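You operate a simulated robot arm through the tools that you are given. There is no shell and no other tool. Be economical: measure what you need, move in short steps, check, and stop when the job is done.

Carry out the task below with a simulated robot arm. There is one attempt and no reset: what you move stays moved.

Task
Put things in order on the top of the writing table. At the end: the gold brass paperweight stands on top of the gold stack of coasters; the slim silver vase stands where the teal kaleidoscope stood; the teal kaleidoscope is on the clear glass dish; the small blue vase stands where the slim silver vase stood; the grey bell stands where the small blue vase stood; whatever was shut is shut again. Leave all else as you found it, and nothing knocked over.
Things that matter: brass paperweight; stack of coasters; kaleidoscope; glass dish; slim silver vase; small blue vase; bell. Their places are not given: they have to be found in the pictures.

The check looks at the end state, three seconds after you hand in, the way a careful person would. Anything else that was tipped, shoved, dropped, spilled or broken makes it a failure.

Robot
A 6-joint arm with a two-finger parallel gripper, fixed in place. Base frame: the origin is at the foot of the arm, x ahead of it, y to its left, z up; the work surface is at about z = 0.76. Readings come in m, rad, newtons and seconds.
With the tool pointing down near the work surface it reaches from about 0.24 to 0.64 m from the base axis. Its first joint turns from -1.152 to 1.152 rad. Payload 2.7 kg.
The TCP is the grasp point between the finger pads, 0.023 m short of the fingertips. In the tool frame z runs along the fingers and y along their closing line. Largest opening 0.094 m; finger width 0.038, thickness 0.01; the body of the gripper, 0.054 by 0.096 m, starts 0.039 m behind the TCP.
Orientation is that of the tool frame in the base frame, as [roll, pitch, yaw] about the fixed x, y, z axes, in that order (R = Rz(yaw) Ry(pitch) Rx(roll)). With the fingers straight down and closing along the base's y, the tool's x points along the base's -x, its y along +y and its z along -z.

Tools
- The arm moves only by the tool drive_tool. Its argument "steps" is a list of rows, each a list of 6 numbers: the shift along the tool's x, y, z in m, then the turn, a rotation vector about the tool's x, y, z in rad. In form: [[x, y, z, ax, ay, az], ...]. A call has 1 to 8 rows; each row shifts and turns the commanded pose from where the row before left it, along the tool's axes as they then stand. "fingers" is the finger opening in m, from 0 to 0.094, set as the call begins (left out, the last holds). Rows are played at 5 a second. More than 0.05 m and 0.15 rad between two rows, or a gripper value outside its range, and nothing of the call is played. Where a pose cannot be reached the arm comes as near as it can. A force on the tool above 40 N (or 10 N above the force at the start of the call, whichever is more), or a blocked arm, ends the call early, and 0.2 s more pass. Each finger travels about 0.045 m/s and halts on what it meets, pressing with about 29 N; the grip force reading is that of the motor and also rises with nothing between the fingers. The clock runs only during rows and for 0.2 s after the last one: add rows that do not move to give the fingers time. It gives the time, the measured TCP pose, the force on the tool (base axes), the opening and the grip force at its end, in the units of the frame above (readings bear some noise).
- Cameras (640 x 400 px; columns grow to the right, rows downward): "scene" is fixed at [0.0793, -0.433, 1.4115]; the picture's right is [0.75, -0.67, 0.00], its down [-0.33, -0.37, -0.87] and it looks along [0.58, 0.65, -0.50] (base axes); focal length 331 px, centre (320, 200). "wrist" rides on the gripper at [-0.039, 0, -0.044] in the tool frame; the picture's right is [0.00, -1.00, 0.00], its down [0.97, 0.00, -0.24] and it looks along [0.24, 0.00, 0.97] (tool axes); focal length 218 px, centre (320, 200).
- get_image(camera): a new picture of that camera. It takes no simulated time.
- locate(camera, pixels): for up to 12 pixels [column, row] of the newest picture of that camera ("zoom" is the newest enlarged one), the place [x, y, z] in the base frame of the surface seen there, good to about 0.002 m. It takes no simulated time.
- zoom(camera, box): a new picture of the part [left, top, right, bottom] of that camera's present view, enlarged. It takes no simulated time.
- job_done(): hands the job in; it is judged then, once.

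Work in short steps. Measure before you move; look again where a grasp or a placing could have gone wrong, and mend it. You have 80 turns and 54 pictures in all, those below and enlarged ones among them. Open the gripper and draw the arm clear of the work before you hand the job in, unless the task says otherwise; then end with one line.

The tools are called after ">>>" by a JSON object that holds its "op" and its "data". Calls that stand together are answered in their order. drive_tool: Moves the arm, as the interface text tells. Its arguments: {"type":"object","properties":{"steps":{"type":"array","items":{"type":"array","items":{"type":"number"}}},"fingers":{"type":"number"}},"required":["steps"]} The other tools are called the same way: get_image (camera) takes a picture; locate (camera, pixels) gives the place of the surface under pixels of a picture; zoom (camera, box) takes an enlarged picture of a part of a camera's view; job_done () hands the job in.

At the start:

```text
time_s: 0.0
tool_pos: [0.3973, 0.0617, 1.0946]
tool_rot: [-3.14, 0.0, 3.141]
force: [-0.2, 0.1, 1.5]
width: 0.0938
grasp_force: 0.1
```

scene: 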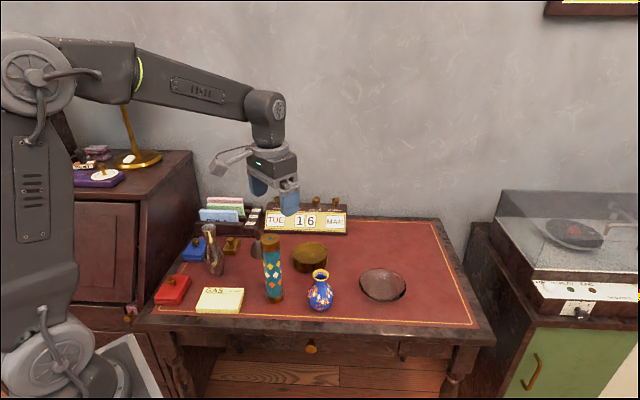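
wrist: 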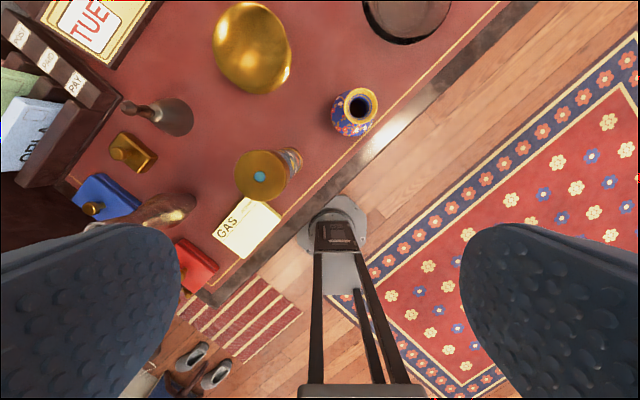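

I start with an enlarged view of the table top to identify the objects.

>>> {"op": "zoom", "data": {"camera": "scene", "box": [140, 190, 300, 320]}}

>>> {"op": "zoom", "data": {"camera": "scene", "box": [240, 190, 440, 330]}}

```text
3.08 times, centred on (220, 255) of scene
```

zoom: 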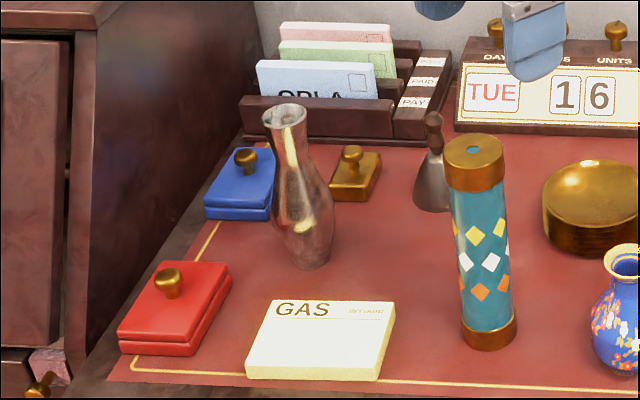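

```text
2.86 times, centred on (340, 260) of scene
```

zoom: 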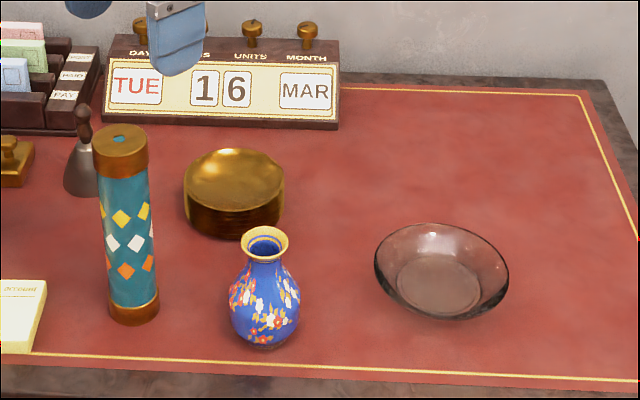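

Everything is in view: the paperweight is the brass block with a knob, the bell stands behind the kaleidoscope. I locate points on the objects in this last zoom.

>>> {"op": "locate", "data": {"camera": "zoom", "pixels": [[122, 137], [133, 318], [265, 232], [265, 341], [430, 282], [441, 228], [435, 316], [235, 178], [234, 232], [84, 110], [82, 190], [13, 141]]}}

>>> {"op": "locate", "data": {"camera": "scene", "pixels": [[230, 250], [232, 240], [209, 228], [211, 250], [214, 274], [220, 299], [173, 290], [193, 249], [258, 252]]}}

>>> {"op": "get_image", "data": {"camera": "wrist"}}

>>> {"op": "locate", "data": {"camera": "wrist", "pixels": [[260, 177], [358, 105], [252, 47], [408, 15], [132, 152], [118, 150], [128, 107], [180, 118], [160, 210], [248, 228], [155, 165], [118, 132]]}}

```text
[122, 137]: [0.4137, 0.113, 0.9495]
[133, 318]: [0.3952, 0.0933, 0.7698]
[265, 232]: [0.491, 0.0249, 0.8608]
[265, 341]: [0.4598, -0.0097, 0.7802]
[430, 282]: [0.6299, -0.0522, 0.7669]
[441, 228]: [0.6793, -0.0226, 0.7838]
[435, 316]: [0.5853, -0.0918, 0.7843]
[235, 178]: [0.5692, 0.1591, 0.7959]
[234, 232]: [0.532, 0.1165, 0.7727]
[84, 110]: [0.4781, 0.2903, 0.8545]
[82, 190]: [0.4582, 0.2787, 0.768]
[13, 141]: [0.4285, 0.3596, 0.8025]
```

```text
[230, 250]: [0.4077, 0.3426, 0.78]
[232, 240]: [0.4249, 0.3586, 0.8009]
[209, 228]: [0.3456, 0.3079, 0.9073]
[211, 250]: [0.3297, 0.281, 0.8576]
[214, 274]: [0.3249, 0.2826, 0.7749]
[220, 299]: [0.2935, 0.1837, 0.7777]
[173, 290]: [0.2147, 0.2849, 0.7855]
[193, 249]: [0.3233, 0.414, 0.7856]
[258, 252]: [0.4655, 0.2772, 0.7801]
```

```text
49 pictures are left
```

wrist: 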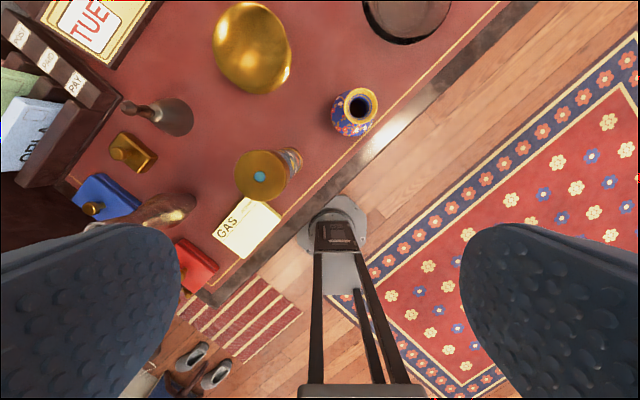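

```text
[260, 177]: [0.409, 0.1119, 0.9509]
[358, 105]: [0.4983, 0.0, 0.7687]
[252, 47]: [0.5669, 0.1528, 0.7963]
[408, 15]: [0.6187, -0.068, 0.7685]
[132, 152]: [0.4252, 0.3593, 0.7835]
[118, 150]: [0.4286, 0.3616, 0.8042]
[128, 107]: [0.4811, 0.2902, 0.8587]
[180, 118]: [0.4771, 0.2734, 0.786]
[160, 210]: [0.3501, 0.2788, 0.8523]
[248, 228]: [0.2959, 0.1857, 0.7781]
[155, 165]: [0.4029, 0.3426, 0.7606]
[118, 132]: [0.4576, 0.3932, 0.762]
```

Centres: kaleidoscope (0.410, 0.112), top 0.950; dish (0.632, -0.057); blue vase ≈(0.495, 0.003); coasters (0.567, 0.153); bell ≈(0.48, 0.287); paperweight knob (0.4285, 0.360); silver vase ≈(0.335, 0.29). First I move above the kaleidoscope and look down.

>>> {"op": "drive_tool", "data": {"steps": [[-0.0127, 0.0503, 0, 0, 0, 0], [0, 0, 0.04, 0, 0, 0], [0, 0, 0.02, 0, 0, 0], [0, 0, 0, 0, 0, 0]], "fingers": 0.094}}

```text
refused: row 1 steps farther than a row can; nothing moved
```

The first row was slightly too long (over 0.05 m), so I split it.

>>> {"op": "drive_tool", "data": {"steps": [[-0.0127, 0.025, 0, 0, 0, 0], [0, 0.0253, 0, 0, 0, 0], [0, 0, 0.04, 0, 0, 0], [0, 0, 0.02, 0, 0, 0], [0, 0, 0, 0, 0, 0]], "fingers": 0.094}}

>>> {"op": "get_image", "data": {"camera": "wrist"}}

```text
time_s: 1.2
tool_pos: [0.4095, 0.1119, 1.0327]
tool_rot: [-3.14, 0.001, -3.141]
force: [-0.1, 0.9, -0.3]
width: 0.0939
grasp_force: 0.2
```

```text
48 pictures are left
```

wrist: 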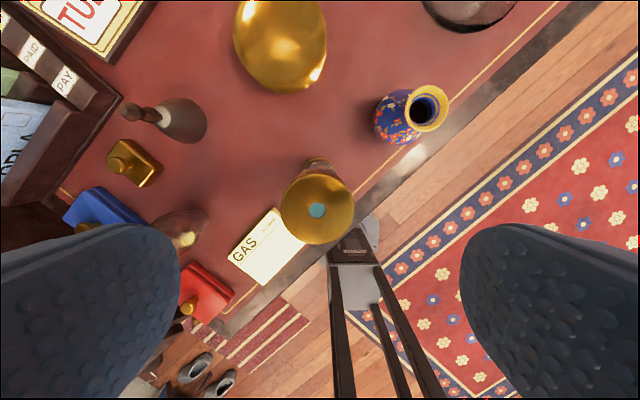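

The cap is centred at pixel (317, 208), as expected. I measure its edges and other points seen here.

>>> {"op": "locate", "data": {"camera": "wrist", "pixels": [[284, 208], [351, 208], [317, 178], [317, 241], [283, 38], [237, 40], [323, 40], [122, 162], [425, 92], [424, 125], [142, 112], [203, 125]]}}

```text
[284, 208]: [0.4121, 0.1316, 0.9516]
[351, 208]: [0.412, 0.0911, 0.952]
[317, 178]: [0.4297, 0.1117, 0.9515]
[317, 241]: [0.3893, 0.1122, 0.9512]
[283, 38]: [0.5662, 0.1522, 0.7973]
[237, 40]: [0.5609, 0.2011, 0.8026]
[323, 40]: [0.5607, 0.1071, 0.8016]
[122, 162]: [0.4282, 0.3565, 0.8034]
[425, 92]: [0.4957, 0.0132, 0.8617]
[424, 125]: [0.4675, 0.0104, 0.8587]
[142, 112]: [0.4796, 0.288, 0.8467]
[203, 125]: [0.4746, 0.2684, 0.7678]
```

Cap centre is (0.410, 0.1115), 0.044 wide, top 0.952. I descend to TCP z≈0.925 and close.

>>> {"op": "drive_tool", "data": {"steps": [[0, 0, 0.04, 0, 0, 0], [0, 0, 0.04, 0, 0, 0], [0, 0, 0.027, 0, 0, 0], [0, 0, 0, 0, 0, 0]]}}

>>> {"op": "drive_tool", "data": {"steps": [[0, 0, 0, 0, 0, 0], [0, 0, 0, 0, 0, 0], [0, 0, 0, 0, 0, 0], [0, 0, 0, 0, 0, 0], [0, 0, 0, 0, 0, 0]], "fingers": 0.0}}

```text
time_s: 2.2
tool_pos: [0.4087, 0.1122, 0.9264]
tool_rot: [3.141, 0.0, 3.141]
force: [0.8, 0.1, 0.5]
width: 0.0941
grasp_force: 0.1
```

```text
time_s: 3.4
tool_pos: [0.4083, 0.1121, 0.9272]
tool_rot: [3.141, 0.001, -3.141]
force: [0.4, 0.1, 1.2]
width: 0.0448
grasp_force: 28.9
```

Held at width 0.045. Lift 0.13 and check.

>>> {"op": "drive_tool", "data": {"steps": [[0, 0, -0.01, 0, 0, 0], [0, 0, -0.03, 0, 0, 0], [0, 0, -0.045, 0, 0, 0], [0, 0, -0.045, 0, 0, 0], [0, 0, 0, 0, 0, 0]]}}

>>> {"op": "drive_tool", "data": {"steps": [[-0.045, 0, 0, 0, 0, 0], [-0.045, 0, 0, 0, 0, 0], [-0.04, -0.02, 0, 0, 0, 0], [-0.03, -0.035, 0, 0, 0, 0], [-0.02, -0.035, 0, 0, 0, 0], [-0.015, -0.035, 0, 0, 0, 0], [-0.015, -0.035, 0, 0, 0, 0], [0, 0, 0, 0, 0, 0]]}}

>>> {"op": "get_image", "data": {"camera": "scene"}}

>>> {"op": "get_image", "data": {"camera": "wrist"}}

```text
time_s: 4.6
tool_pos: [0.4091, 0.1095, 1.0569]
tool_rot: [-3.141, 0.0, 3.14]
force: [-0.1, 0.1, -1.8]
width: 0.0453
grasp_force: 28.8
```

```text
time_s: 6.4
tool_pos: [0.6181, -0.0487, 1.0539]
tool_rot: [3.141, -0.001, 3.141]
force: [0.9, -1.3, -1.0]
width: 0.0452
grasp_force: 28.6
out of reach, approached as far as the arm can: row 7
```

```text
47 pictures are left
```

scene: 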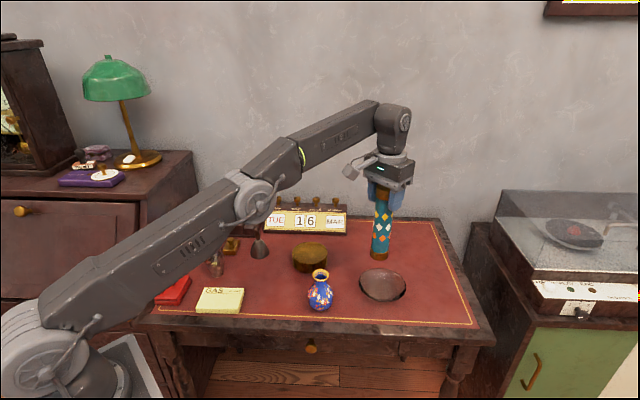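

```text
46 pictures are left
```

wrist: 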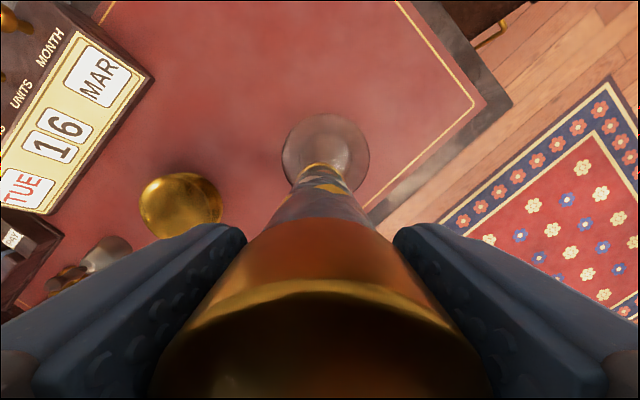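

The arm is near its reach limit (0.618, -0.049). I measure the dish rim and floor from both views.

>>> {"op": "locate", "data": {"camera": "wrist", "pixels": [[285, 152], [367, 152], [325, 116], [358, 125], [293, 128], [326, 150], [345, 150], [326, 135]]}}

>>> {"op": "zoom", "data": {"camera": "scene", "box": [330, 230, 430, 310]}}

```text
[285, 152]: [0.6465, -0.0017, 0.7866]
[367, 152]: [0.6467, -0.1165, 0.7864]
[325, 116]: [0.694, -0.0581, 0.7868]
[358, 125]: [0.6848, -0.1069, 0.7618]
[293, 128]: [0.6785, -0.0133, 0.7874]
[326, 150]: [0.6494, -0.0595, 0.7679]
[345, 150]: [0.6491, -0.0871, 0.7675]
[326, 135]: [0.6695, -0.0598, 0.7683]
```

```text
5.00 times, centred on (380, 270) of scene
```

zoom: 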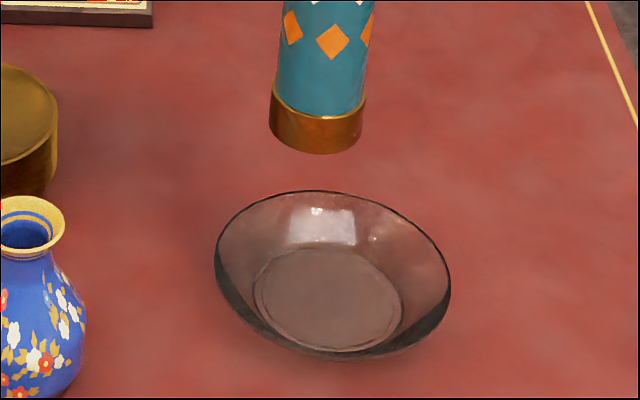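

I locate the flat floor's edge points in this zoom to know its centre and radius.

>>> {"op": "locate", "data": {"camera": "zoom", "pixels": [[258, 295], [398, 310], [318, 250], [335, 347], [328, 299], [275, 325], [385, 275], [232, 295], [310, 345], [425, 235], [280, 310], [330, 335]]}}

```text
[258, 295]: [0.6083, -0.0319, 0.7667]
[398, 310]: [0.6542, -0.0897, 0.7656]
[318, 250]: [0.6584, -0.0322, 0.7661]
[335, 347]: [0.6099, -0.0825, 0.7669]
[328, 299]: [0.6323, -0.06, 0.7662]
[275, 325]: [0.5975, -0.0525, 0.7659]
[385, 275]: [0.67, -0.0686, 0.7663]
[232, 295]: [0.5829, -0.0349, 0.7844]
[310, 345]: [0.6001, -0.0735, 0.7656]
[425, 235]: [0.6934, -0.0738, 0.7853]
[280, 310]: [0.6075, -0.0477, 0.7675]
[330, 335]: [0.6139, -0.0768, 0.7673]
```

Dish floor centre ≈(0.633, -0.060), flat radius ≈0.037. I lower to TCP ≈0.975 and then correct sideways, where reach is larger.

>>> {"op": "drive_tool", "data": {"steps": [[0, 0, 0.04, 0, 0, 0], [0, 0, 0.035, 0, 0, 0], [-0.004, -0.008, 0, 0, 0, 0], [0, 0, 0, 0, 0, 0]]}}

```text
time_s: 7.4
tool_pos: [0.6214, -0.0557, 0.9803]
tool_rot: [3.141, 0.001, -3.141]
force: [-0.7, 1.0, -1.1]
width: 0.0454
grasp_force: 28.9
```

>>> {"op": "drive_tool", "data": {"steps": [[-0.005, -0.0035, 0.02, 0, 0, 0], [0, 0, 0, 0, 0, 0], [0, 0, 0, 0, 0, 0]]}}

>>> {"op": "zoom", "data": {"camera": "scene", "box": [330, 230, 430, 310]}}

```text
time_s: 8.2
tool_pos: [0.6268, -0.0603, 0.9601]
tool_rot: [-3.142, 0.001, -3.141]
force: [0.3, 0.3, -0.5]
width: 0.0449
grasp_force: 29.1
```

```text
5.00 times, centred on (380, 270) of scene
```

zoom: 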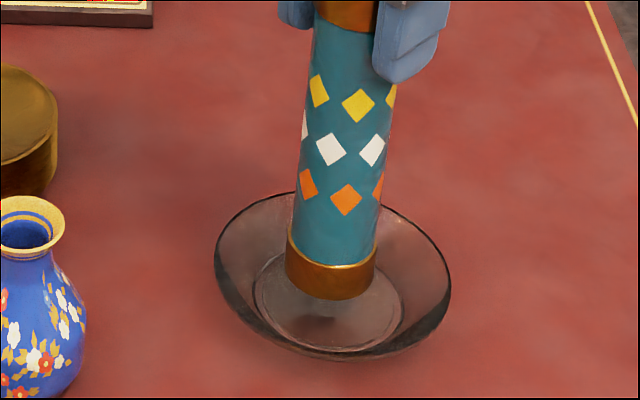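

The kaleidoscope is over the flat floor. I lower it gently the last 0.026 m until contact.

>>> {"op": "drive_tool", "data": {"steps": [[0, 0, 0.015, 0, 0, 0], [0, 0, 0.008, 0, 0, 0], [0, 0, 0.002, 0, 0, 0], [0, 0, 0, 0, 0, 0]]}}

>>> {"op": "zoom", "data": {"camera": "scene", "box": [330, 230, 430, 310]}}

```text
time_s: 9.2
tool_pos: [0.6254, -0.0598, 0.9356]
tool_rot: [-3.141, -0.001, -3.141]
force: [-0.7, 0.2, -0.8]
width: 0.0448
grasp_force: 28.8
```

```text
5.00 times, centred on (380, 270) of scene
```

zoom: 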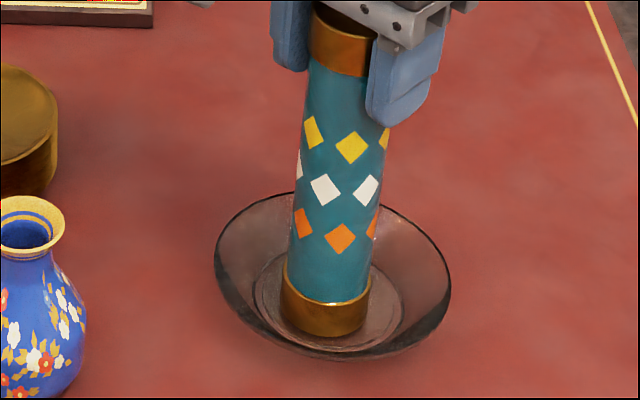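

Almost down; no contact force yet. I go down by millimetres.

>>> {"op": "drive_tool", "data": {"steps": [[0, 0, 0.0015, 0, 0, 0], [0, 0, 0.001, 0, 0, 0], [0, 0, 0, 0, 0, 0]]}}

>>> {"op": "locate", "data": {"camera": "zoom", "pixels": [[322, 337], [322, 328], [325, 344]]}}

```text
time_s: 10.0
tool_pos: [0.6253, -0.0599, 0.9339]
tool_rot: [3.141, 0.0, 3.141]
force: [-1.2, -0.1, 3.4]
width: 0.0451
grasp_force: 28.5
```

```text
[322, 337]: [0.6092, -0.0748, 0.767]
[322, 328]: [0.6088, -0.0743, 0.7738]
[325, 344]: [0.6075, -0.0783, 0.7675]
```

Contact begins (3.4 N up) and the base is at z 0.767, on the floor of the dish. I open and rise.

>>> {"op": "drive_tool", "data": {"steps": [[0, 0, 0.0005, 0, 0, 0], [0, 0, 0, 0, 0, 0], [0, 0, 0, 0, 0, 0], [0, 0, 0, 0, 0, 0], [0, 0, 0, 0, 0, 0]], "fingers": 0.094}}

>>> {"op": "drive_tool", "data": {"steps": [[0, 0, -0.02, 0, 0, 0], [0, 0, -0.04, 0, 0, 0], [0, 0, -0.04, 0, 0, 0], [0.04, 0.02, 0, 0, 0, 0], [0.04, 0.03, 0, 0, 0, 0], [0.035, 0.035, 0, 0, 0, 0], [0.035, 0.035, 0, 0, 0, 0], [0, 0.03, 0, 0, 0, 0]]}}

>>> {"op": "get_image", "data": {"camera": "scene"}}

>>> {"op": "get_image", "data": {"camera": "wrist"}}

```text
time_s: 11.2
tool_pos: [0.6263, -0.0603, 0.9331]
tool_rot: [3.14, -0.001, 3.14]
force: [1.0, 0.3, 0.3]
width: 0.0941
grasp_force: 0.0
```

```text
time_s: 13.0
tool_pos: [0.4757, 0.0948, 1.0318]
tool_rot: [-3.14, 0.003, 3.141]
force: [0.9, 0.7, -0.2]
width: 0.094
grasp_force: 0.1
```

```text
42 pictures are left
```

scene: 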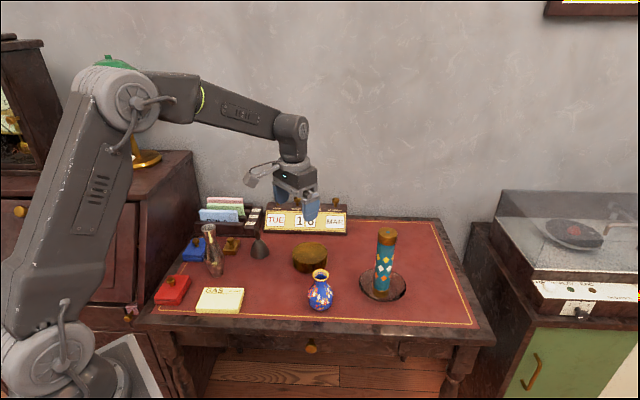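

```text
41 pictures are left
```

wrist: 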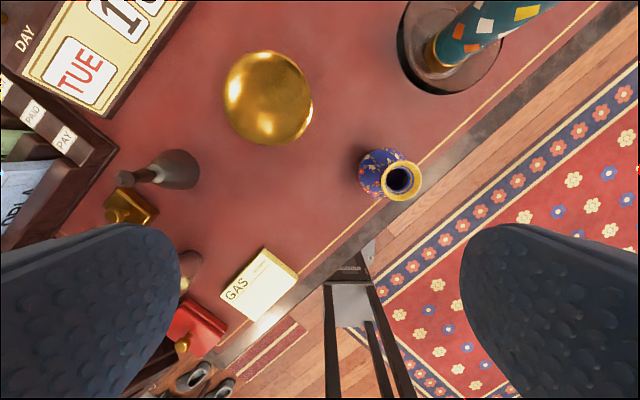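

The kaleidoscope stands in the dish. Next I go above the silver vase around (0.335, 0.29).

>>> {"op": "drive_tool", "data": {"steps": [[0.03, 0.035, -0.02, 0, 0, 0], [0.03, 0.035, 0, 0, 0, 0], [0.03, 0.035, 0, 0, 0, 0], [0.03, 0.035, 0, 0, 0, 0], [0.02, 0.035, 0, 0, 0, 0], [0, 0.018, 0, 0, 0, 0], [0, 0, 0, 0, 0, 0]]}}

>>> {"op": "get_image", "data": {"camera": "wrist"}}

>>> {"op": "zoom", "data": {"camera": "scene", "box": [150, 200, 310, 320]}}

```text
refused: row 1 steps farther than a row can; nothing moved
```

```text
40 pictures are left
```

wrist: 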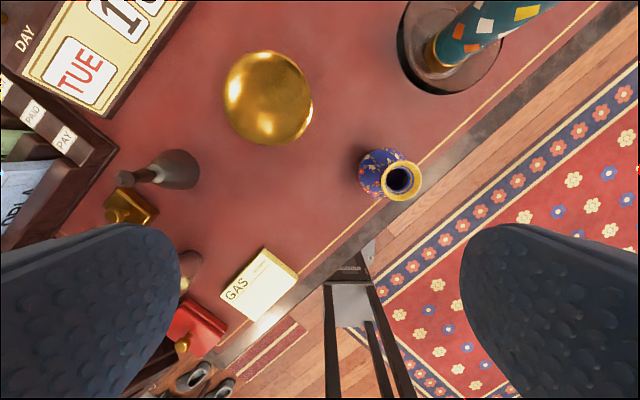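

```text
3.33 times, centred on (230, 260) of scene
```

zoom: 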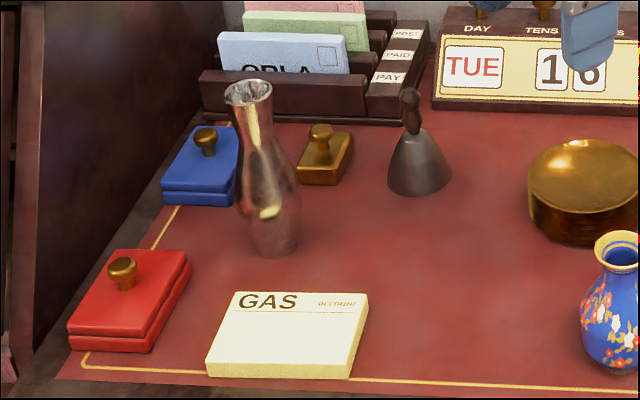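

The row was again too long; I split it. The zoom is valid, so I also locate points on the vase, bell and paperweight.

>>> {"op": "drive_tool", "data": {"steps": [[0.02, 0.03, -0.02, 0, 0, 0], [0.03, 0.035, 0, 0, 0, 0], [0.03, 0.035, 0, 0, 0, 0], [0.03, 0.035, 0, 0, 0, 0], [0.03, 0.035, 0, 0, 0, 0], [0, 0.024, 0, 0, 0, 0], [0, 0, 0, 0, 0, 0]]}}

>>> {"op": "get_image", "data": {"camera": "wrist"}}

>>> {"op": "locate", "data": {"camera": "zoom", "pixels": [[276, 254], [246, 98], [262, 145], [267, 195], [418, 190], [411, 95], [416, 132], [321, 132], [298, 183], [338, 183], [352, 140], [310, 125]]}}

```text
time_s: 14.6
tool_pos: [0.3352, 0.2858, 1.0544]
tool_rot: [3.141, 0.0, 3.14]
force: [0.6, 0.4, -0.4]
width: 0.0939
grasp_force: 0.0
```

```text
38 pictures are left
```

wrist: 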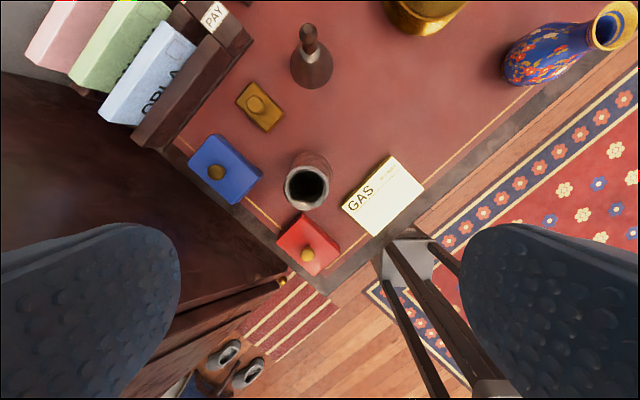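

```text
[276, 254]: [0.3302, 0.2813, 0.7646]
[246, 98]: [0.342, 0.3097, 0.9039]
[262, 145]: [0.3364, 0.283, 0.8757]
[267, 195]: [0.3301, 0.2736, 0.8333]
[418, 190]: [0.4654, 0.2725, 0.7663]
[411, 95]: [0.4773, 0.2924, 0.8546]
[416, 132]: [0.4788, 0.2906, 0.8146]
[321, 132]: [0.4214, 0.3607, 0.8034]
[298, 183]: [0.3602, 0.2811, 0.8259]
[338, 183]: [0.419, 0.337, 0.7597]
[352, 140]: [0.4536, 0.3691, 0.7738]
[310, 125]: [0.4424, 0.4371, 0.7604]
```

The vase mouth is at pixel (307, 186). I measure its rim, belly and the neighbouring pads.

>>> {"op": "locate", "data": {"camera": "wrist", "pixels": [[287, 187], [327, 187], [307, 168], [307, 207], [292, 166], [330, 162], [311, 155], [216, 172], [307, 255], [256, 104], [312, 70], [309, 33]]}}

>>> {"op": "zoom", "data": {"camera": "wrist", "box": [220, 20, 380, 220]}}

```text
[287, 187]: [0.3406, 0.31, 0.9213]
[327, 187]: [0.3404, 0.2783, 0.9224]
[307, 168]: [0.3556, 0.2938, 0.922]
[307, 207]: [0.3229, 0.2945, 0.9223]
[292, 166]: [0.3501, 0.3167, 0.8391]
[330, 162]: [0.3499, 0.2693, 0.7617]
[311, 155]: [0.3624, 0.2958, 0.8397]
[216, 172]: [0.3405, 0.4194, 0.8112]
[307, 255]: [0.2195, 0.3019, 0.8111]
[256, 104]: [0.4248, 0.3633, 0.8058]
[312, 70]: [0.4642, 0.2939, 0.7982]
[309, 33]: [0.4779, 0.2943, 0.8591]
```

```text
2.00 times, centred on (300, 120) of wrist
```

zoom: 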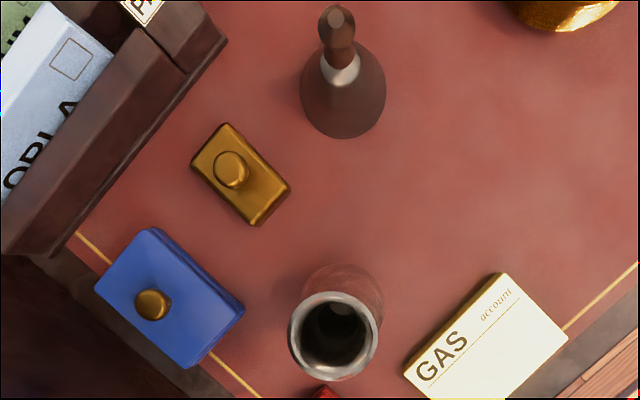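

Vase axis (0.340, 0.294), top 0.922, rim 0.033 wide. I align, descend to TCP 0.890 (palm just above rim) and take it by the neck.

>>> {"op": "drive_tool", "data": {"steps": [[-0.0048, 0.0082, 0.02, 0, 0, 0], [0, 0, 0.045, 0, 0, 0], [0, 0, 0.045, 0, 0, 0], [0, 0, 0.035, 0, 0, 0], [0, 0, 0.019, 0, 0, 0], [0, 0, 0, 0, 0, 0]]}}

>>> {"op": "zoom", "data": {"camera": "scene", "box": [160, 190, 280, 290]}}

```text
time_s: 16.0
tool_pos: [0.3397, 0.2928, 0.8896]
tool_rot: [-3.141, 0.0, 3.141]
force: [-1.3, -0.2, 0.6]
width: 0.094
grasp_force: 0.0
```

```text
4.00 times, centred on (220, 240) of scene
```

zoom: 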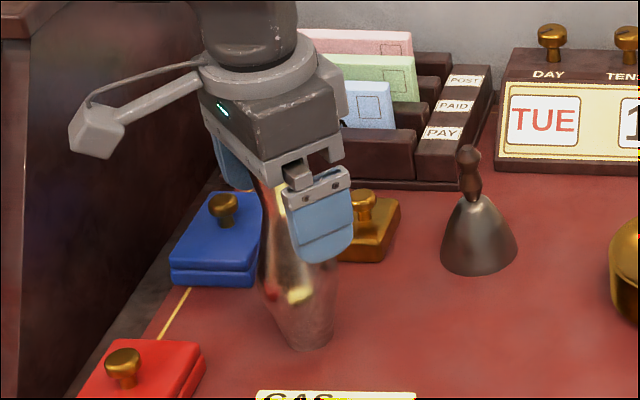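

Well aligned; I close on the neck.

>>> {"op": "drive_tool", "data": {"steps": [[0, 0, 0, 0, 0, 0], [0, 0, 0, 0, 0, 0], [0, 0, 0, 0, 0, 0], [0, 0, 0, 0, 0, 0], [0, 0, 0, 0, 0, 0]], "fingers": 0.0}}

>>> {"op": "drive_tool", "data": {"steps": [[0, 0, -0.01, 0, 0, 0], [0, 0, -0.02, 0, 0, 0], [0, 0, -0.03, 0, 0, 0], [0, 0, 0, 0, 0, 0]]}}

>>> {"op": "zoom", "data": {"camera": "scene", "box": [160, 190, 280, 290]}}

```text
time_s: 17.2
tool_pos: [0.3387, 0.2923, 0.8901]
tool_rot: [3.141, -0.001, -3.141]
force: [0.2, 0.6, 0.6]
width: 0.0367
grasp_force: 28.7
```

```text
time_s: 18.2
tool_pos: [0.3397, 0.2912, 0.9503]
tool_rot: [-3.14, 0.0, -3.14]
force: [0.8, -0.1, -2.5]
width: 0.0369
grasp_force: 29.4
```

```text
4.00 times, centred on (220, 240) of scene
```

zoom: 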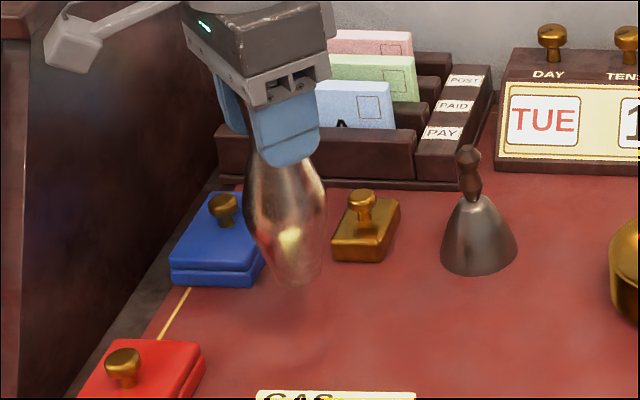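

The vase hangs straight. I carry it to the kaleidoscope's old spot (0.410, 0.1115).

>>> {"op": "drive_tool", "data": {"steps": [[-0.01, -0.03, 0, 0, 0, 0], [-0.015, -0.04, 0, 0, 0, 0], [-0.015, -0.04, 0, 0, 0, 0], [-0.015, -0.04, 0, 0, 0, 0], [-0.0145, -0.031, 0, 0, 0, 0], [0, 0, 0, 0, 0, 0], [0, 0, 0.03, 0, 0, 0], [0, 0, 0, 0, 0, 0]]}}

>>> {"op": "zoom", "data": {"camera": "scene", "box": [210, 220, 330, 320]}}

```text
time_s: 20.0
tool_pos: [0.4113, 0.1109, 0.9207]
tool_rot: [3.142, 0.0, -3.141]
force: [-0.6, 0.4, -2.2]
width: 0.0364
grasp_force: 28.8
```

```text
4.00 times, centred on (270, 270) of scene
```

zoom: 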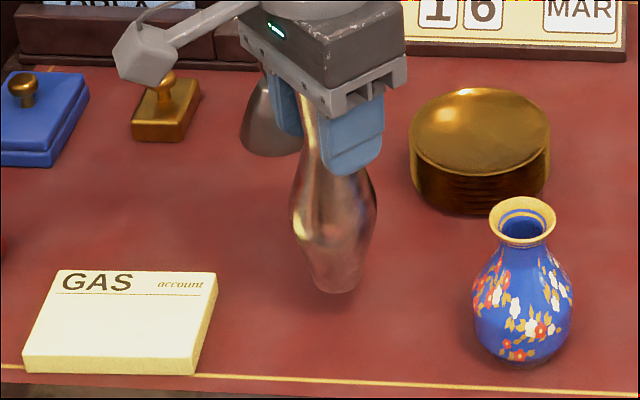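

In position. I lower it to the table (grasp height was 0.890).

>>> {"op": "drive_tool", "data": {"steps": [[0.0015, 0, 0.015, 0, 0, 0], [0, 0, 0.01, 0, 0, 0], [0, 0, 0.004, 0, 0, 0], [0, 0, 0.0015, 0, 0, 0], [0, 0, 0, 0, 0, 0]]}}

>>> {"op": "zoom", "data": {"camera": "scene", "box": [210, 220, 330, 320]}}

```text
time_s: 21.2
tool_pos: [0.4075, 0.1124, 0.8892]
tool_rot: [3.139, 0.004, -3.14]
force: [-1.1, 0.6, 14.1]
width: 0.0364
grasp_force: 29.2
```

```text
4.00 times, centred on (270, 270) of scene
```

zoom: 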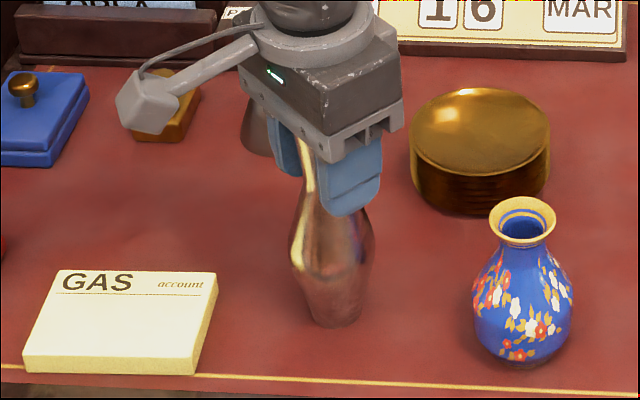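

Contact (about 14 N up). I relieve by 1 mm, open, and rise.

>>> {"op": "drive_tool", "data": {"steps": [[0, 0, -0.001, 0, 0, 0], [0, 0, 0, 0, 0, 0]]}}

>>> {"op": "drive_tool", "data": {"steps": [[0, 0, 0, 0, 0, 0], [0, 0, 0, 0, 0, 0], [0, 0, 0, 0, 0, 0], [0, 0, 0, 0, 0, 0], [0, 0, 0, 0, 0, 0]], "fingers": 0.094}}

>>> {"op": "drive_tool", "data": {"steps": [[0, 0, -0.02, 0, 0, 0], [0, 0, -0.04, 0, 0, 0], [0, 0, -0.045, 0, 0, 0], [-0.02, -0.035, -0.02, 0, 0, 0], [-0.03, -0.035, 0, 0, 0, 0], [-0.03, -0.035, 0, 0, 0, 0], [0, 0, 0, 0, 0, 0]]}}

>>> {"op": "get_image", "data": {"camera": "wrist"}}

>>> {"op": "zoom", "data": {"camera": "scene", "box": [230, 220, 350, 320]}}

```text
time_s: 21.8
tool_pos: [0.4092, 0.1107, 0.89]
tool_rot: [-3.141, 0.001, 3.141]
force: [3.8, 1.7, 8.1]
width: 0.0364
grasp_force: 28.6
```

```text
time_s: 23.0
tool_pos: [0.4081, 0.1109, 0.8893]
tool_rot: [3.141, -0.002, -3.14]
force: [0.4, 0.1, -0.3]
width: 0.094
grasp_force: 0.0
```

```text
time_s: 24.6
tool_pos: [0.4894, 0.0061, 1.012]
tool_rot: [3.141, 0.001, -3.141]
force: [0.0, -0.2, 1.1]
width: 0.0939
grasp_force: 0.1
```

```text
32 pictures are left
```

wrist: 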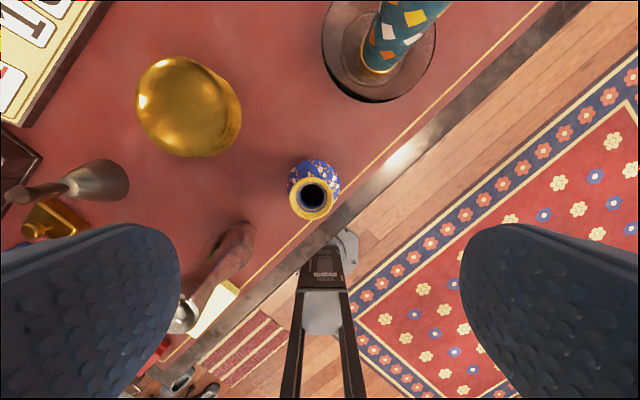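

```text
4.00 times, centred on (290, 270) of scene
```

zoom: 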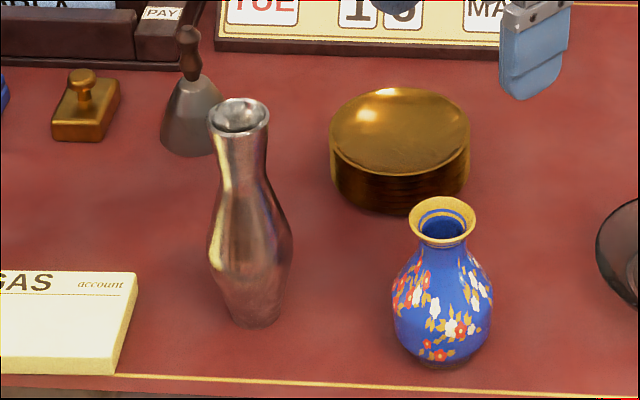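

The silver vase stands in its new place. Now I measure the blue vase's rim (centre pixel (312, 199)), and belly.

>>> {"op": "locate", "data": {"camera": "wrist", "pixels": [[291, 198], [333, 198], [312, 179], [312, 218], [290, 177], [338, 178], [314, 161]]}}

>>> {"op": "locate", "data": {"camera": "zoom", "pixels": [[442, 362], [442, 300], [442, 250], [257, 323], [238, 102], [228, 128], [252, 118]]}}

```text
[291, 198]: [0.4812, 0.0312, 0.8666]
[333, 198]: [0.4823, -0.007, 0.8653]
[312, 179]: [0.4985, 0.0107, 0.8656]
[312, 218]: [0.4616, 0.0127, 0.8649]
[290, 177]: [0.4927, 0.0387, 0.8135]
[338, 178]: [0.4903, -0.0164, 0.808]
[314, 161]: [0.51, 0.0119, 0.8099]
```

```text
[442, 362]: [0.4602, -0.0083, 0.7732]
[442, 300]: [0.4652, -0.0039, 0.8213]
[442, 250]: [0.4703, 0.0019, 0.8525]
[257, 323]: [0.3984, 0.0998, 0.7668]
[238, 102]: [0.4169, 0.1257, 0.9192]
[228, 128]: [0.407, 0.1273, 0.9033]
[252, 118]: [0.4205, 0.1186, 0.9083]
```

Blue vase axis (0.480, 0.012), rim top 0.866, belly 0.057 wide at z≈0.81. I descend to TCP 0.831 so that the pad ends hold the belly.

>>> {"op": "drive_tool", "data": {"steps": [[0.0094, 0.0059, 0.02, 0, 0, 0], [0, 0, 0.045, 0, 0, 0], [0, 0, 0.045, 0, 0, 0], [0, 0, 0.045, 0, 0, 0], [0, 0, 0.026, 0, 0, 0], [0, 0, 0, 0, 0, 0]]}}

>>> {"op": "drive_tool", "data": {"steps": [[0, 0, 0, 0, 0, 0], [0, 0, 0, 0, 0, 0], [0, 0, 0, 0, 0, 0], [0, 0, 0, 0, 0, 0], [0, 0, 0, 0, 0, 0]], "fingers": 0.0}}

>>> {"op": "zoom", "data": {"camera": "scene", "box": [250, 220, 370, 320]}}

```text
time_s: 26.0
tool_pos: [0.4796, 0.0107, 0.8331]
tool_rot: [-3.14, 0.001, -3.141]
force: [0.4, -0.1, 0.3]
width: 0.0939
grasp_force: 0.1
```

```text
time_s: 27.2
tool_pos: [0.4799, 0.0107, 0.8346]
tool_rot: [-3.141, 0.001, -3.141]
force: [-1.8, 0.1, 12.0]
width: 0.0533
grasp_force: 29.0
```

```text
4.00 times, centred on (310, 270) of scene
```

zoom: 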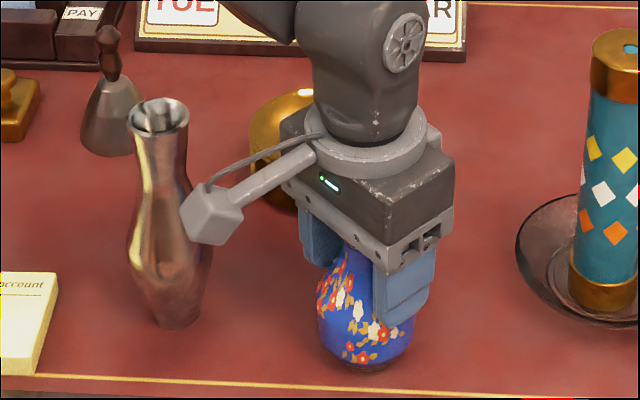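

The grip is slightly above the belly's widest line (12 N wedging). I locate the gripper's side appendage (pixel (212, 218)), reopen and lower 3 mm, then regrip.

>>> {"op": "locate", "data": {"camera": "zoom", "pixels": [[208, 220], [232, 215], [270, 170], [160, 240]]}}

>>> {"op": "drive_tool", "data": {"steps": [[0, 0, 0, 0, 0, 0], [0, 0, 0, 0, 0, 0], [0, 0, 0.003, 0, 0, 0], [0, 0, 0, 0, 0, 0]], "fingers": 0.08}}

>>> {"op": "drive_tool", "data": {"steps": [[0, 0, 0, 0, 0, 0], [0, 0, 0, 0, 0, 0], [0, 0, 0, 0, 0, 0], [0, 0, 0, 0, 0, 0], [0, 0, 0, 0, 0, 0]], "fingers": 0.0}}

```text
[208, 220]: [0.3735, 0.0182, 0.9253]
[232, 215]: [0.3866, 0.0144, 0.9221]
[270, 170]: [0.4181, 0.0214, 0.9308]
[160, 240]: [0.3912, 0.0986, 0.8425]
```

```text
time_s: 28.2
tool_pos: [0.4788, 0.0116, 0.8302]
tool_rot: [-3.14, 0.0, 3.141]
force: [-0.1, 0.1, -0.4]
width: 0.0799
grasp_force: 0.1
```

```text
time_s: 29.4
tool_pos: [0.4801, 0.0108, 0.8317]
tool_rot: [-3.141, 0.004, 3.141]
force: [-0.1, 0.9, 14.5]
width: 0.0551
grasp_force: 29.1
```

Better: 0.055 wide. I lift gently and check.

>>> {"op": "drive_tool", "data": {"steps": [[0, 0, -0.005, 0, 0, 0], [0, 0, -0.01, 0, 0, 0], [0, 0, -0.02, 0, 0, 0], [0, 0, 0, 0, 0, 0]]}}

>>> {"op": "zoom", "data": {"camera": "scene", "box": [250, 220, 370, 320]}}

```text
time_s: 30.4
tool_pos: [0.4783, 0.0113, 0.866]
tool_rot: [-3.141, -0.003, -3.14]
force: [0.7, 0.4, -1.3]
width: 0.0378
grasp_force: 28.7
```

```text
4.00 times, centred on (310, 270) of scene
```

zoom: 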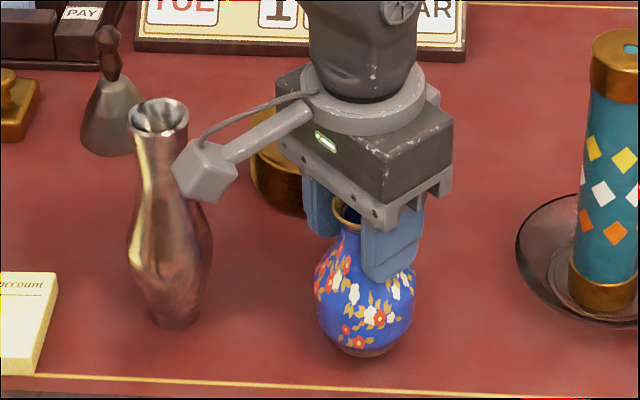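

It slipped up to the rim (width 0.038 = rim). I lift a bit more to see whether this hold carries it.

>>> {"op": "drive_tool", "data": {"steps": [[0, 0, -0.004, 0, 0, 0], [0, 0, -0.006, 0, 0, 0], [0, 0, 0, 0, 0, 0]]}}

>>> {"op": "zoom", "data": {"camera": "scene", "box": [250, 220, 370, 320]}}

```text
time_s: 31.2
tool_pos: [0.478, 0.0133, 0.8759]
tool_rot: [-3.14, 0.0, 3.141]
force: [0.5, 0.5, -1.2]
width: 0.0377
grasp_force: 28.8
```

```text
4.00 times, centred on (310, 270) of scene
```

zoom: 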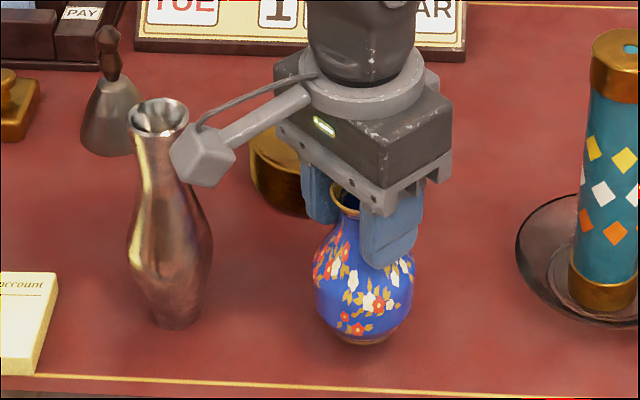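

It is carried. I raise it slowly to TCP 1.06, so its base clears the silver vase on the way.

>>> {"op": "drive_tool", "data": {"steps": [[0, 0, -0.015, 0, 0, 0], [0, 0, -0.025, 0, 0, 0], [0, 0, -0.03, 0, 0, 0], [0, 0, -0.03, 0, 0, 0], [0, 0, -0.03, 0, 0, 0], [0, 0, -0.03, 0, 0, 0], [0, 0, -0.02, 0, 0, 0], [0, 0, 0, 0, 0, 0]]}}

>>> {"op": "drive_tool", "data": {"steps": [[0.01, 0.02, 0, 0, 0, 0], [0.015, 0.03, 0, 0, 0, 0], [0.018, 0.038, 0, 0, 0, 0], [0.02, 0.04, 0, 0, 0, 0], [0.02, 0.04, 0, 0, 0, 0], [0.02, 0.04, 0, 0, 0, 0], [0.018, 0.035, 0, 0, 0, 0], [0, 0, 0, 0, 0, 0]]}}

>>> {"op": "get_image", "data": {"camera": "scene"}}

```text
time_s: 33.0
tool_pos: [0.4778, 0.0138, 1.0564]
tool_rot: [3.14, 0.0, 3.14]
force: [0.2, -0.9, -2.0]
width: 0.0376
grasp_force: 29.2
```

```text
time_s: 34.8
tool_pos: [0.3559, 0.2548, 1.0555]
tool_rot: [-3.14, 0.0, 3.142]
force: [0.5, -0.8, -1.3]
width: 0.0373
grasp_force: 29.0
```

```text
27 pictures are left
```

scene: 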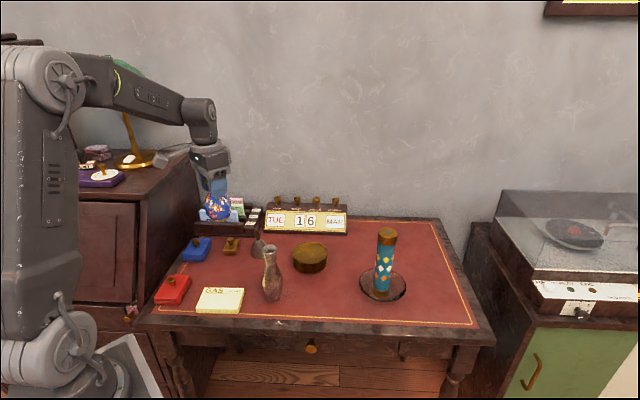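

Still held. I move over (0.340, 0.294) and descend to TCP ≈0.90, then look.

>>> {"op": "drive_tool", "data": {"steps": [[0.0159, 0.0385, 0, 0, 0, 0], [0, 0, 0.03, 0, 0, 0], [0, 0, 0.035, 0, 0, 0], [0, 0, 0.035, 0, 0, 0], [0, 0, 0.035, 0, 0, 0], [0, 0, 0.02, 0, 0, 0], [0, 0, 0, 0, 0, 0]]}}

>>> {"op": "zoom", "data": {"camera": "scene", "box": [160, 205, 280, 305]}}

>>> {"op": "locate", "data": {"camera": "zoom", "pixels": [[260, 280], [260, 295], [270, 300], [280, 295], [265, 288], [270, 290]]}}

```text
time_s: 36.4
tool_pos: [0.3416, 0.2932, 0.9006]
tool_rot: [3.14, 0.0, -3.141]
force: [0.2, -0.2, -1.7]
width: 0.0375
grasp_force: 29.0
```

```text
4.00 times, centred on (220, 255) of scene
```

zoom: 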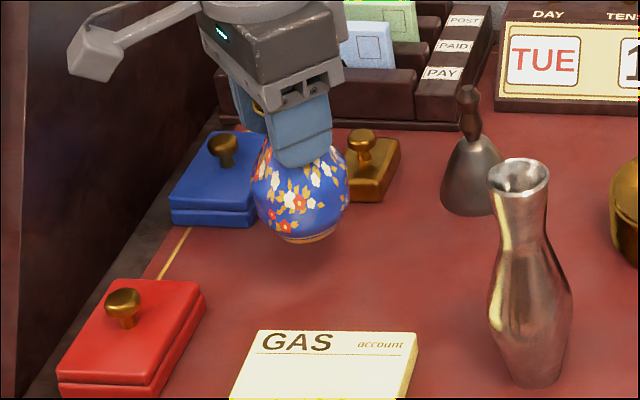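

```text
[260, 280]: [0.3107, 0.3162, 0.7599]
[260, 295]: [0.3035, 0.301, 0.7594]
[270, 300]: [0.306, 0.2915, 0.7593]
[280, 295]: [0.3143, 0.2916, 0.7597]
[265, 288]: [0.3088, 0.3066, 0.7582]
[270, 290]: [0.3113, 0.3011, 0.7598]
```

I check for tilt by zooming on the vase.

>>> {"op": "zoom", "data": {"camera": "scene", "box": [210, 215, 260, 275]}}

>>> {"op": "locate", "data": {"camera": "zoom", "pixels": [[246, 295], [292, 306], [340, 291], [290, 297], [335, 270], [236, 270], [200, 160], [388, 165]]}}

```text
6.67 times, centred on (235, 245) of scene
```

zoom: 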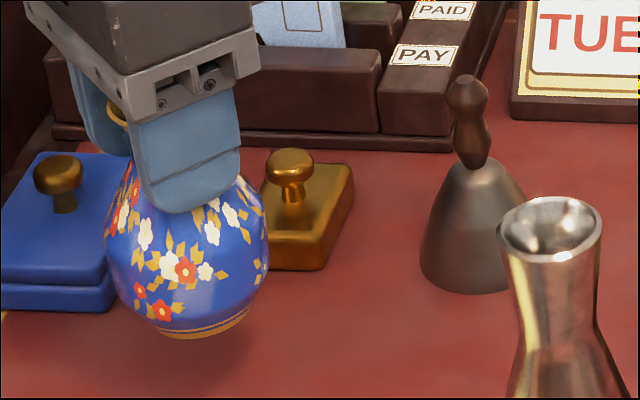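

```text
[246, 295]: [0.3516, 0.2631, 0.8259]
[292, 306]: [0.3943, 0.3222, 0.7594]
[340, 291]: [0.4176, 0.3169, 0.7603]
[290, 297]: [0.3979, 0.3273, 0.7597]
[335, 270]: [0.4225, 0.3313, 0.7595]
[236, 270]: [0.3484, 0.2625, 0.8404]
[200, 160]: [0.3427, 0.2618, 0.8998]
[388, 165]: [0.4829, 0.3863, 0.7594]
```

>>> {"op": "locate", "data": {"camera": "zoom", "pixels": [[162, 331], [185, 335], [205, 333], [228, 324], [246, 311], [155, 327], [117, 103], [118, 122], [110, 240], [267, 240]]}}

```text
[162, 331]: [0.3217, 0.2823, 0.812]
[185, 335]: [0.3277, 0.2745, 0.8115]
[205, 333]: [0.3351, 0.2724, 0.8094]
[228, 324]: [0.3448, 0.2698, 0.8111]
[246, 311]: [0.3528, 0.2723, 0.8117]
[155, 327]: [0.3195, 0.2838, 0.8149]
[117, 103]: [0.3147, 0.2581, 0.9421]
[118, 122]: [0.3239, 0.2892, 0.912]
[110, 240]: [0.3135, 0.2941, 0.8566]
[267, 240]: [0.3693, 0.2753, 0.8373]
```

The foot ring is level (z 0.811 all round) and centred ≈(0.341, 0.292). I lower in small steps until contact.

>>> {"op": "drive_tool", "data": {"steps": [[0, 0, 0.02, 0, 0, 0], [0, 0, 0.012, 0, 0, 0], [0, 0, 0.004, 0, 0, 0], [0, 0, 0.002, 0, 0, 0], [0, 0, 0, 0, 0, 0]]}}

>>> {"op": "drive_tool", "data": {"steps": [[0, 0, 0.002, 0, 0, 0], [0, 0, 0.0015, 0, 0, 0], [0, 0, 0, 0, 0, 0]]}}

>>> {"op": "zoom", "data": {"camera": "scene", "box": [210, 215, 260, 285]}}

```text
time_s: 37.6
tool_pos: [0.3412, 0.2941, 0.8617]
tool_rot: [3.141, 0.0, 3.139]
force: [0.9, -0.4, -1.8]
width: 0.0373
grasp_force: 28.7
```

```text
time_s: 38.4
tool_pos: [0.3421, 0.2945, 0.8589]
tool_rot: [-3.141, 0.0, 3.141]
force: [0.0, 0.0, -1.0]
width: 0.0373
grasp_force: 28.9
```

```text
5.71 times, centred on (235, 250) of scene
```

zoom: 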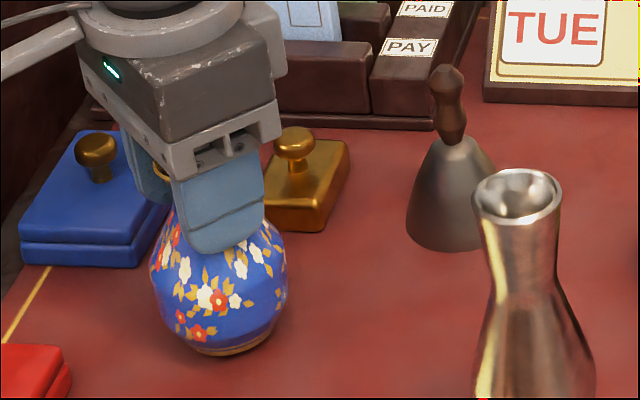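

>>> {"op": "locate", "data": {"camera": "zoom", "pixels": [[198, 349], [218, 354], [240, 352], [262, 340], [275, 330], [225, 352]]}}

>>> {"op": "drive_tool", "data": {"steps": [[0, 0, 0.002, 0, 0, 0], [0, 0, 0.0015, 0, 0, 0], [0, 0, 0, 0, 0, 0]]}}

```text
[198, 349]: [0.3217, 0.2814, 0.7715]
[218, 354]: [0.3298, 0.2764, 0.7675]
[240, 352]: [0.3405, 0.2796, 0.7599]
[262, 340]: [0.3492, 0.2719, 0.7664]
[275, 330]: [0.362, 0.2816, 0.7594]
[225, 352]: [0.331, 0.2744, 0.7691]
```

```text
time_s: 39.2
tool_pos: [0.343, 0.2949, 0.8545]
tool_rot: [-3.141, 0.0, -3.142]
force: [-0.6, -0.3, -2.0]
width: 0.0373
grasp_force: 29.3
```

Foot at ~0.767 before this step; about 3 mm remain. I continue by 1 mm rows.

>>> {"op": "drive_tool", "data": {"steps": [[0.001, 0, 0.001, 0, 0, 0], [0, 0, 0.001, 0, 0, 0], [0, 0, 0.001, 0, 0, 0], [0, 0, 0, 0, 0, 0]]}}

>>> {"op": "drive_tool", "data": {"steps": [[0, 0, 0.001, 0, 0, 0], [0, 0, 0, 0, 0, 0], [0, 0, 0, 0, 0, 0]]}}

```text
time_s: 40.2
tool_pos: [0.3411, 0.2949, 0.8521]
tool_rot: [3.141, 0.001, 3.141]
force: [0.2, 0.3, -1.6]
width: 0.0376
grasp_force: 28.7
```

```text
time_s: 41.0
tool_pos: [0.3414, 0.2953, 0.8504]
tool_rot: [-3.141, 0.002, 3.142]
force: [-4.4, -2.2, 16.9]
width: 0.0377
grasp_force: 29.2
```

Contact (17 N). I relieve half a millimetre and open.

>>> {"op": "drive_tool", "data": {"steps": [[0, 0, -0.0007, 0, 0, 0], [0, 0, 0, 0, 0, 0]]}}

>>> {"op": "drive_tool", "data": {"steps": [[0, 0, 0, 0, 0, 0], [0, 0, 0, 0, 0, 0], [0, 0, 0, 0, 0, 0], [0, 0, 0, 0, 0, 0], [0, 0, 0, 0, 0, 0]], "fingers": 0.094}}

>>> {"op": "drive_tool", "data": {"steps": [[0, 0, -0.03, 0, 0, 0], [0, 0, -0.045, 0, 0, 0], [0, 0, -0.045, 0, 0, 0], [0, 0, -0.045, 0, 0, 0], [0, 0, 0, 0, 0, 0]]}}

>>> {"op": "get_image", "data": {"camera": "wrist"}}

>>> {"op": "zoom", "data": {"camera": "scene", "box": [170, 200, 290, 300]}}

```text
time_s: 41.6
tool_pos: [0.3407, 0.295, 0.8521]
tool_rot: [-3.141, 0.003, 3.141]
force: [0.2, 0.7, 9.9]
width: 0.0375
grasp_force: 29.2
```

```text
time_s: 42.8
tool_pos: [0.3406, 0.294, 0.8509]
tool_rot: [3.141, -0.001, -3.142]
force: [-0.5, 0.1, -0.2]
width: 0.0938
grasp_force: 0.0
```

```text
time_s: 44.0
tool_pos: [0.3405, 0.2929, 1.0179]
tool_rot: [-3.14, -0.001, 3.141]
force: [-0.9, 0.3, -1.1]
width: 0.0941
grasp_force: 0.2
```

```text
23 pictures are left
```

wrist: 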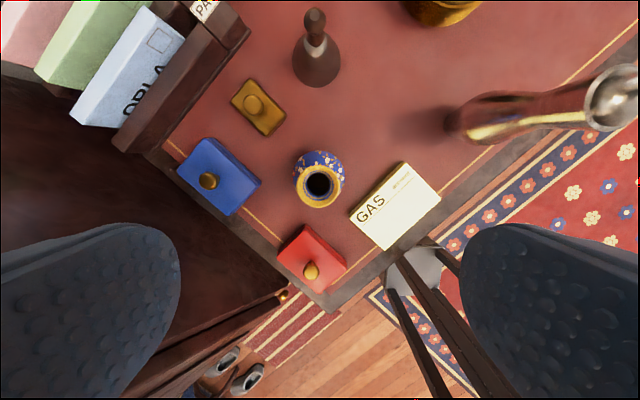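

```text
4.00 times, centred on (230, 250) of scene
```

zoom: 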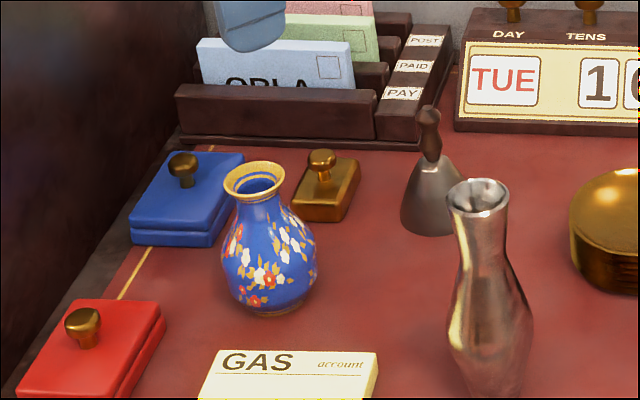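

Blue vase stands upright at the spot. Now I go above the bell at about (0.481, 0.292) with a narrower opening and look.

>>> {"op": "drive_tool", "data": {"steps": [[-0.035, 0, 0, 0, 0, 0], [-0.04, 0, 0, 0, 0, 0], [-0.04, 0, 0, 0, 0, 0], [-0.0255, -0.001, 0, 0, 0, 0], [0, 0, 0.04, 0, 0, 0], [0, 0, 0.03, 0, 0, 0], [0, 0, 0, 0, 0, 0]], "fingers": 0.06}}

>>> {"op": "get_image", "data": {"camera": "wrist"}}

```text
time_s: 45.6
tool_pos: [0.481, 0.294, 0.9474]
tool_rot: [3.14, 0.0, 3.141]
force: [-0.1, 0.0, -0.4]
width: 0.0599
grasp_force: 0.0
```

```text
21 pictures are left
```

wrist: 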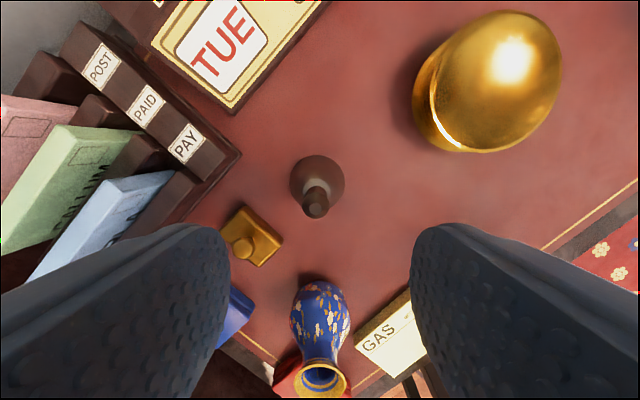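

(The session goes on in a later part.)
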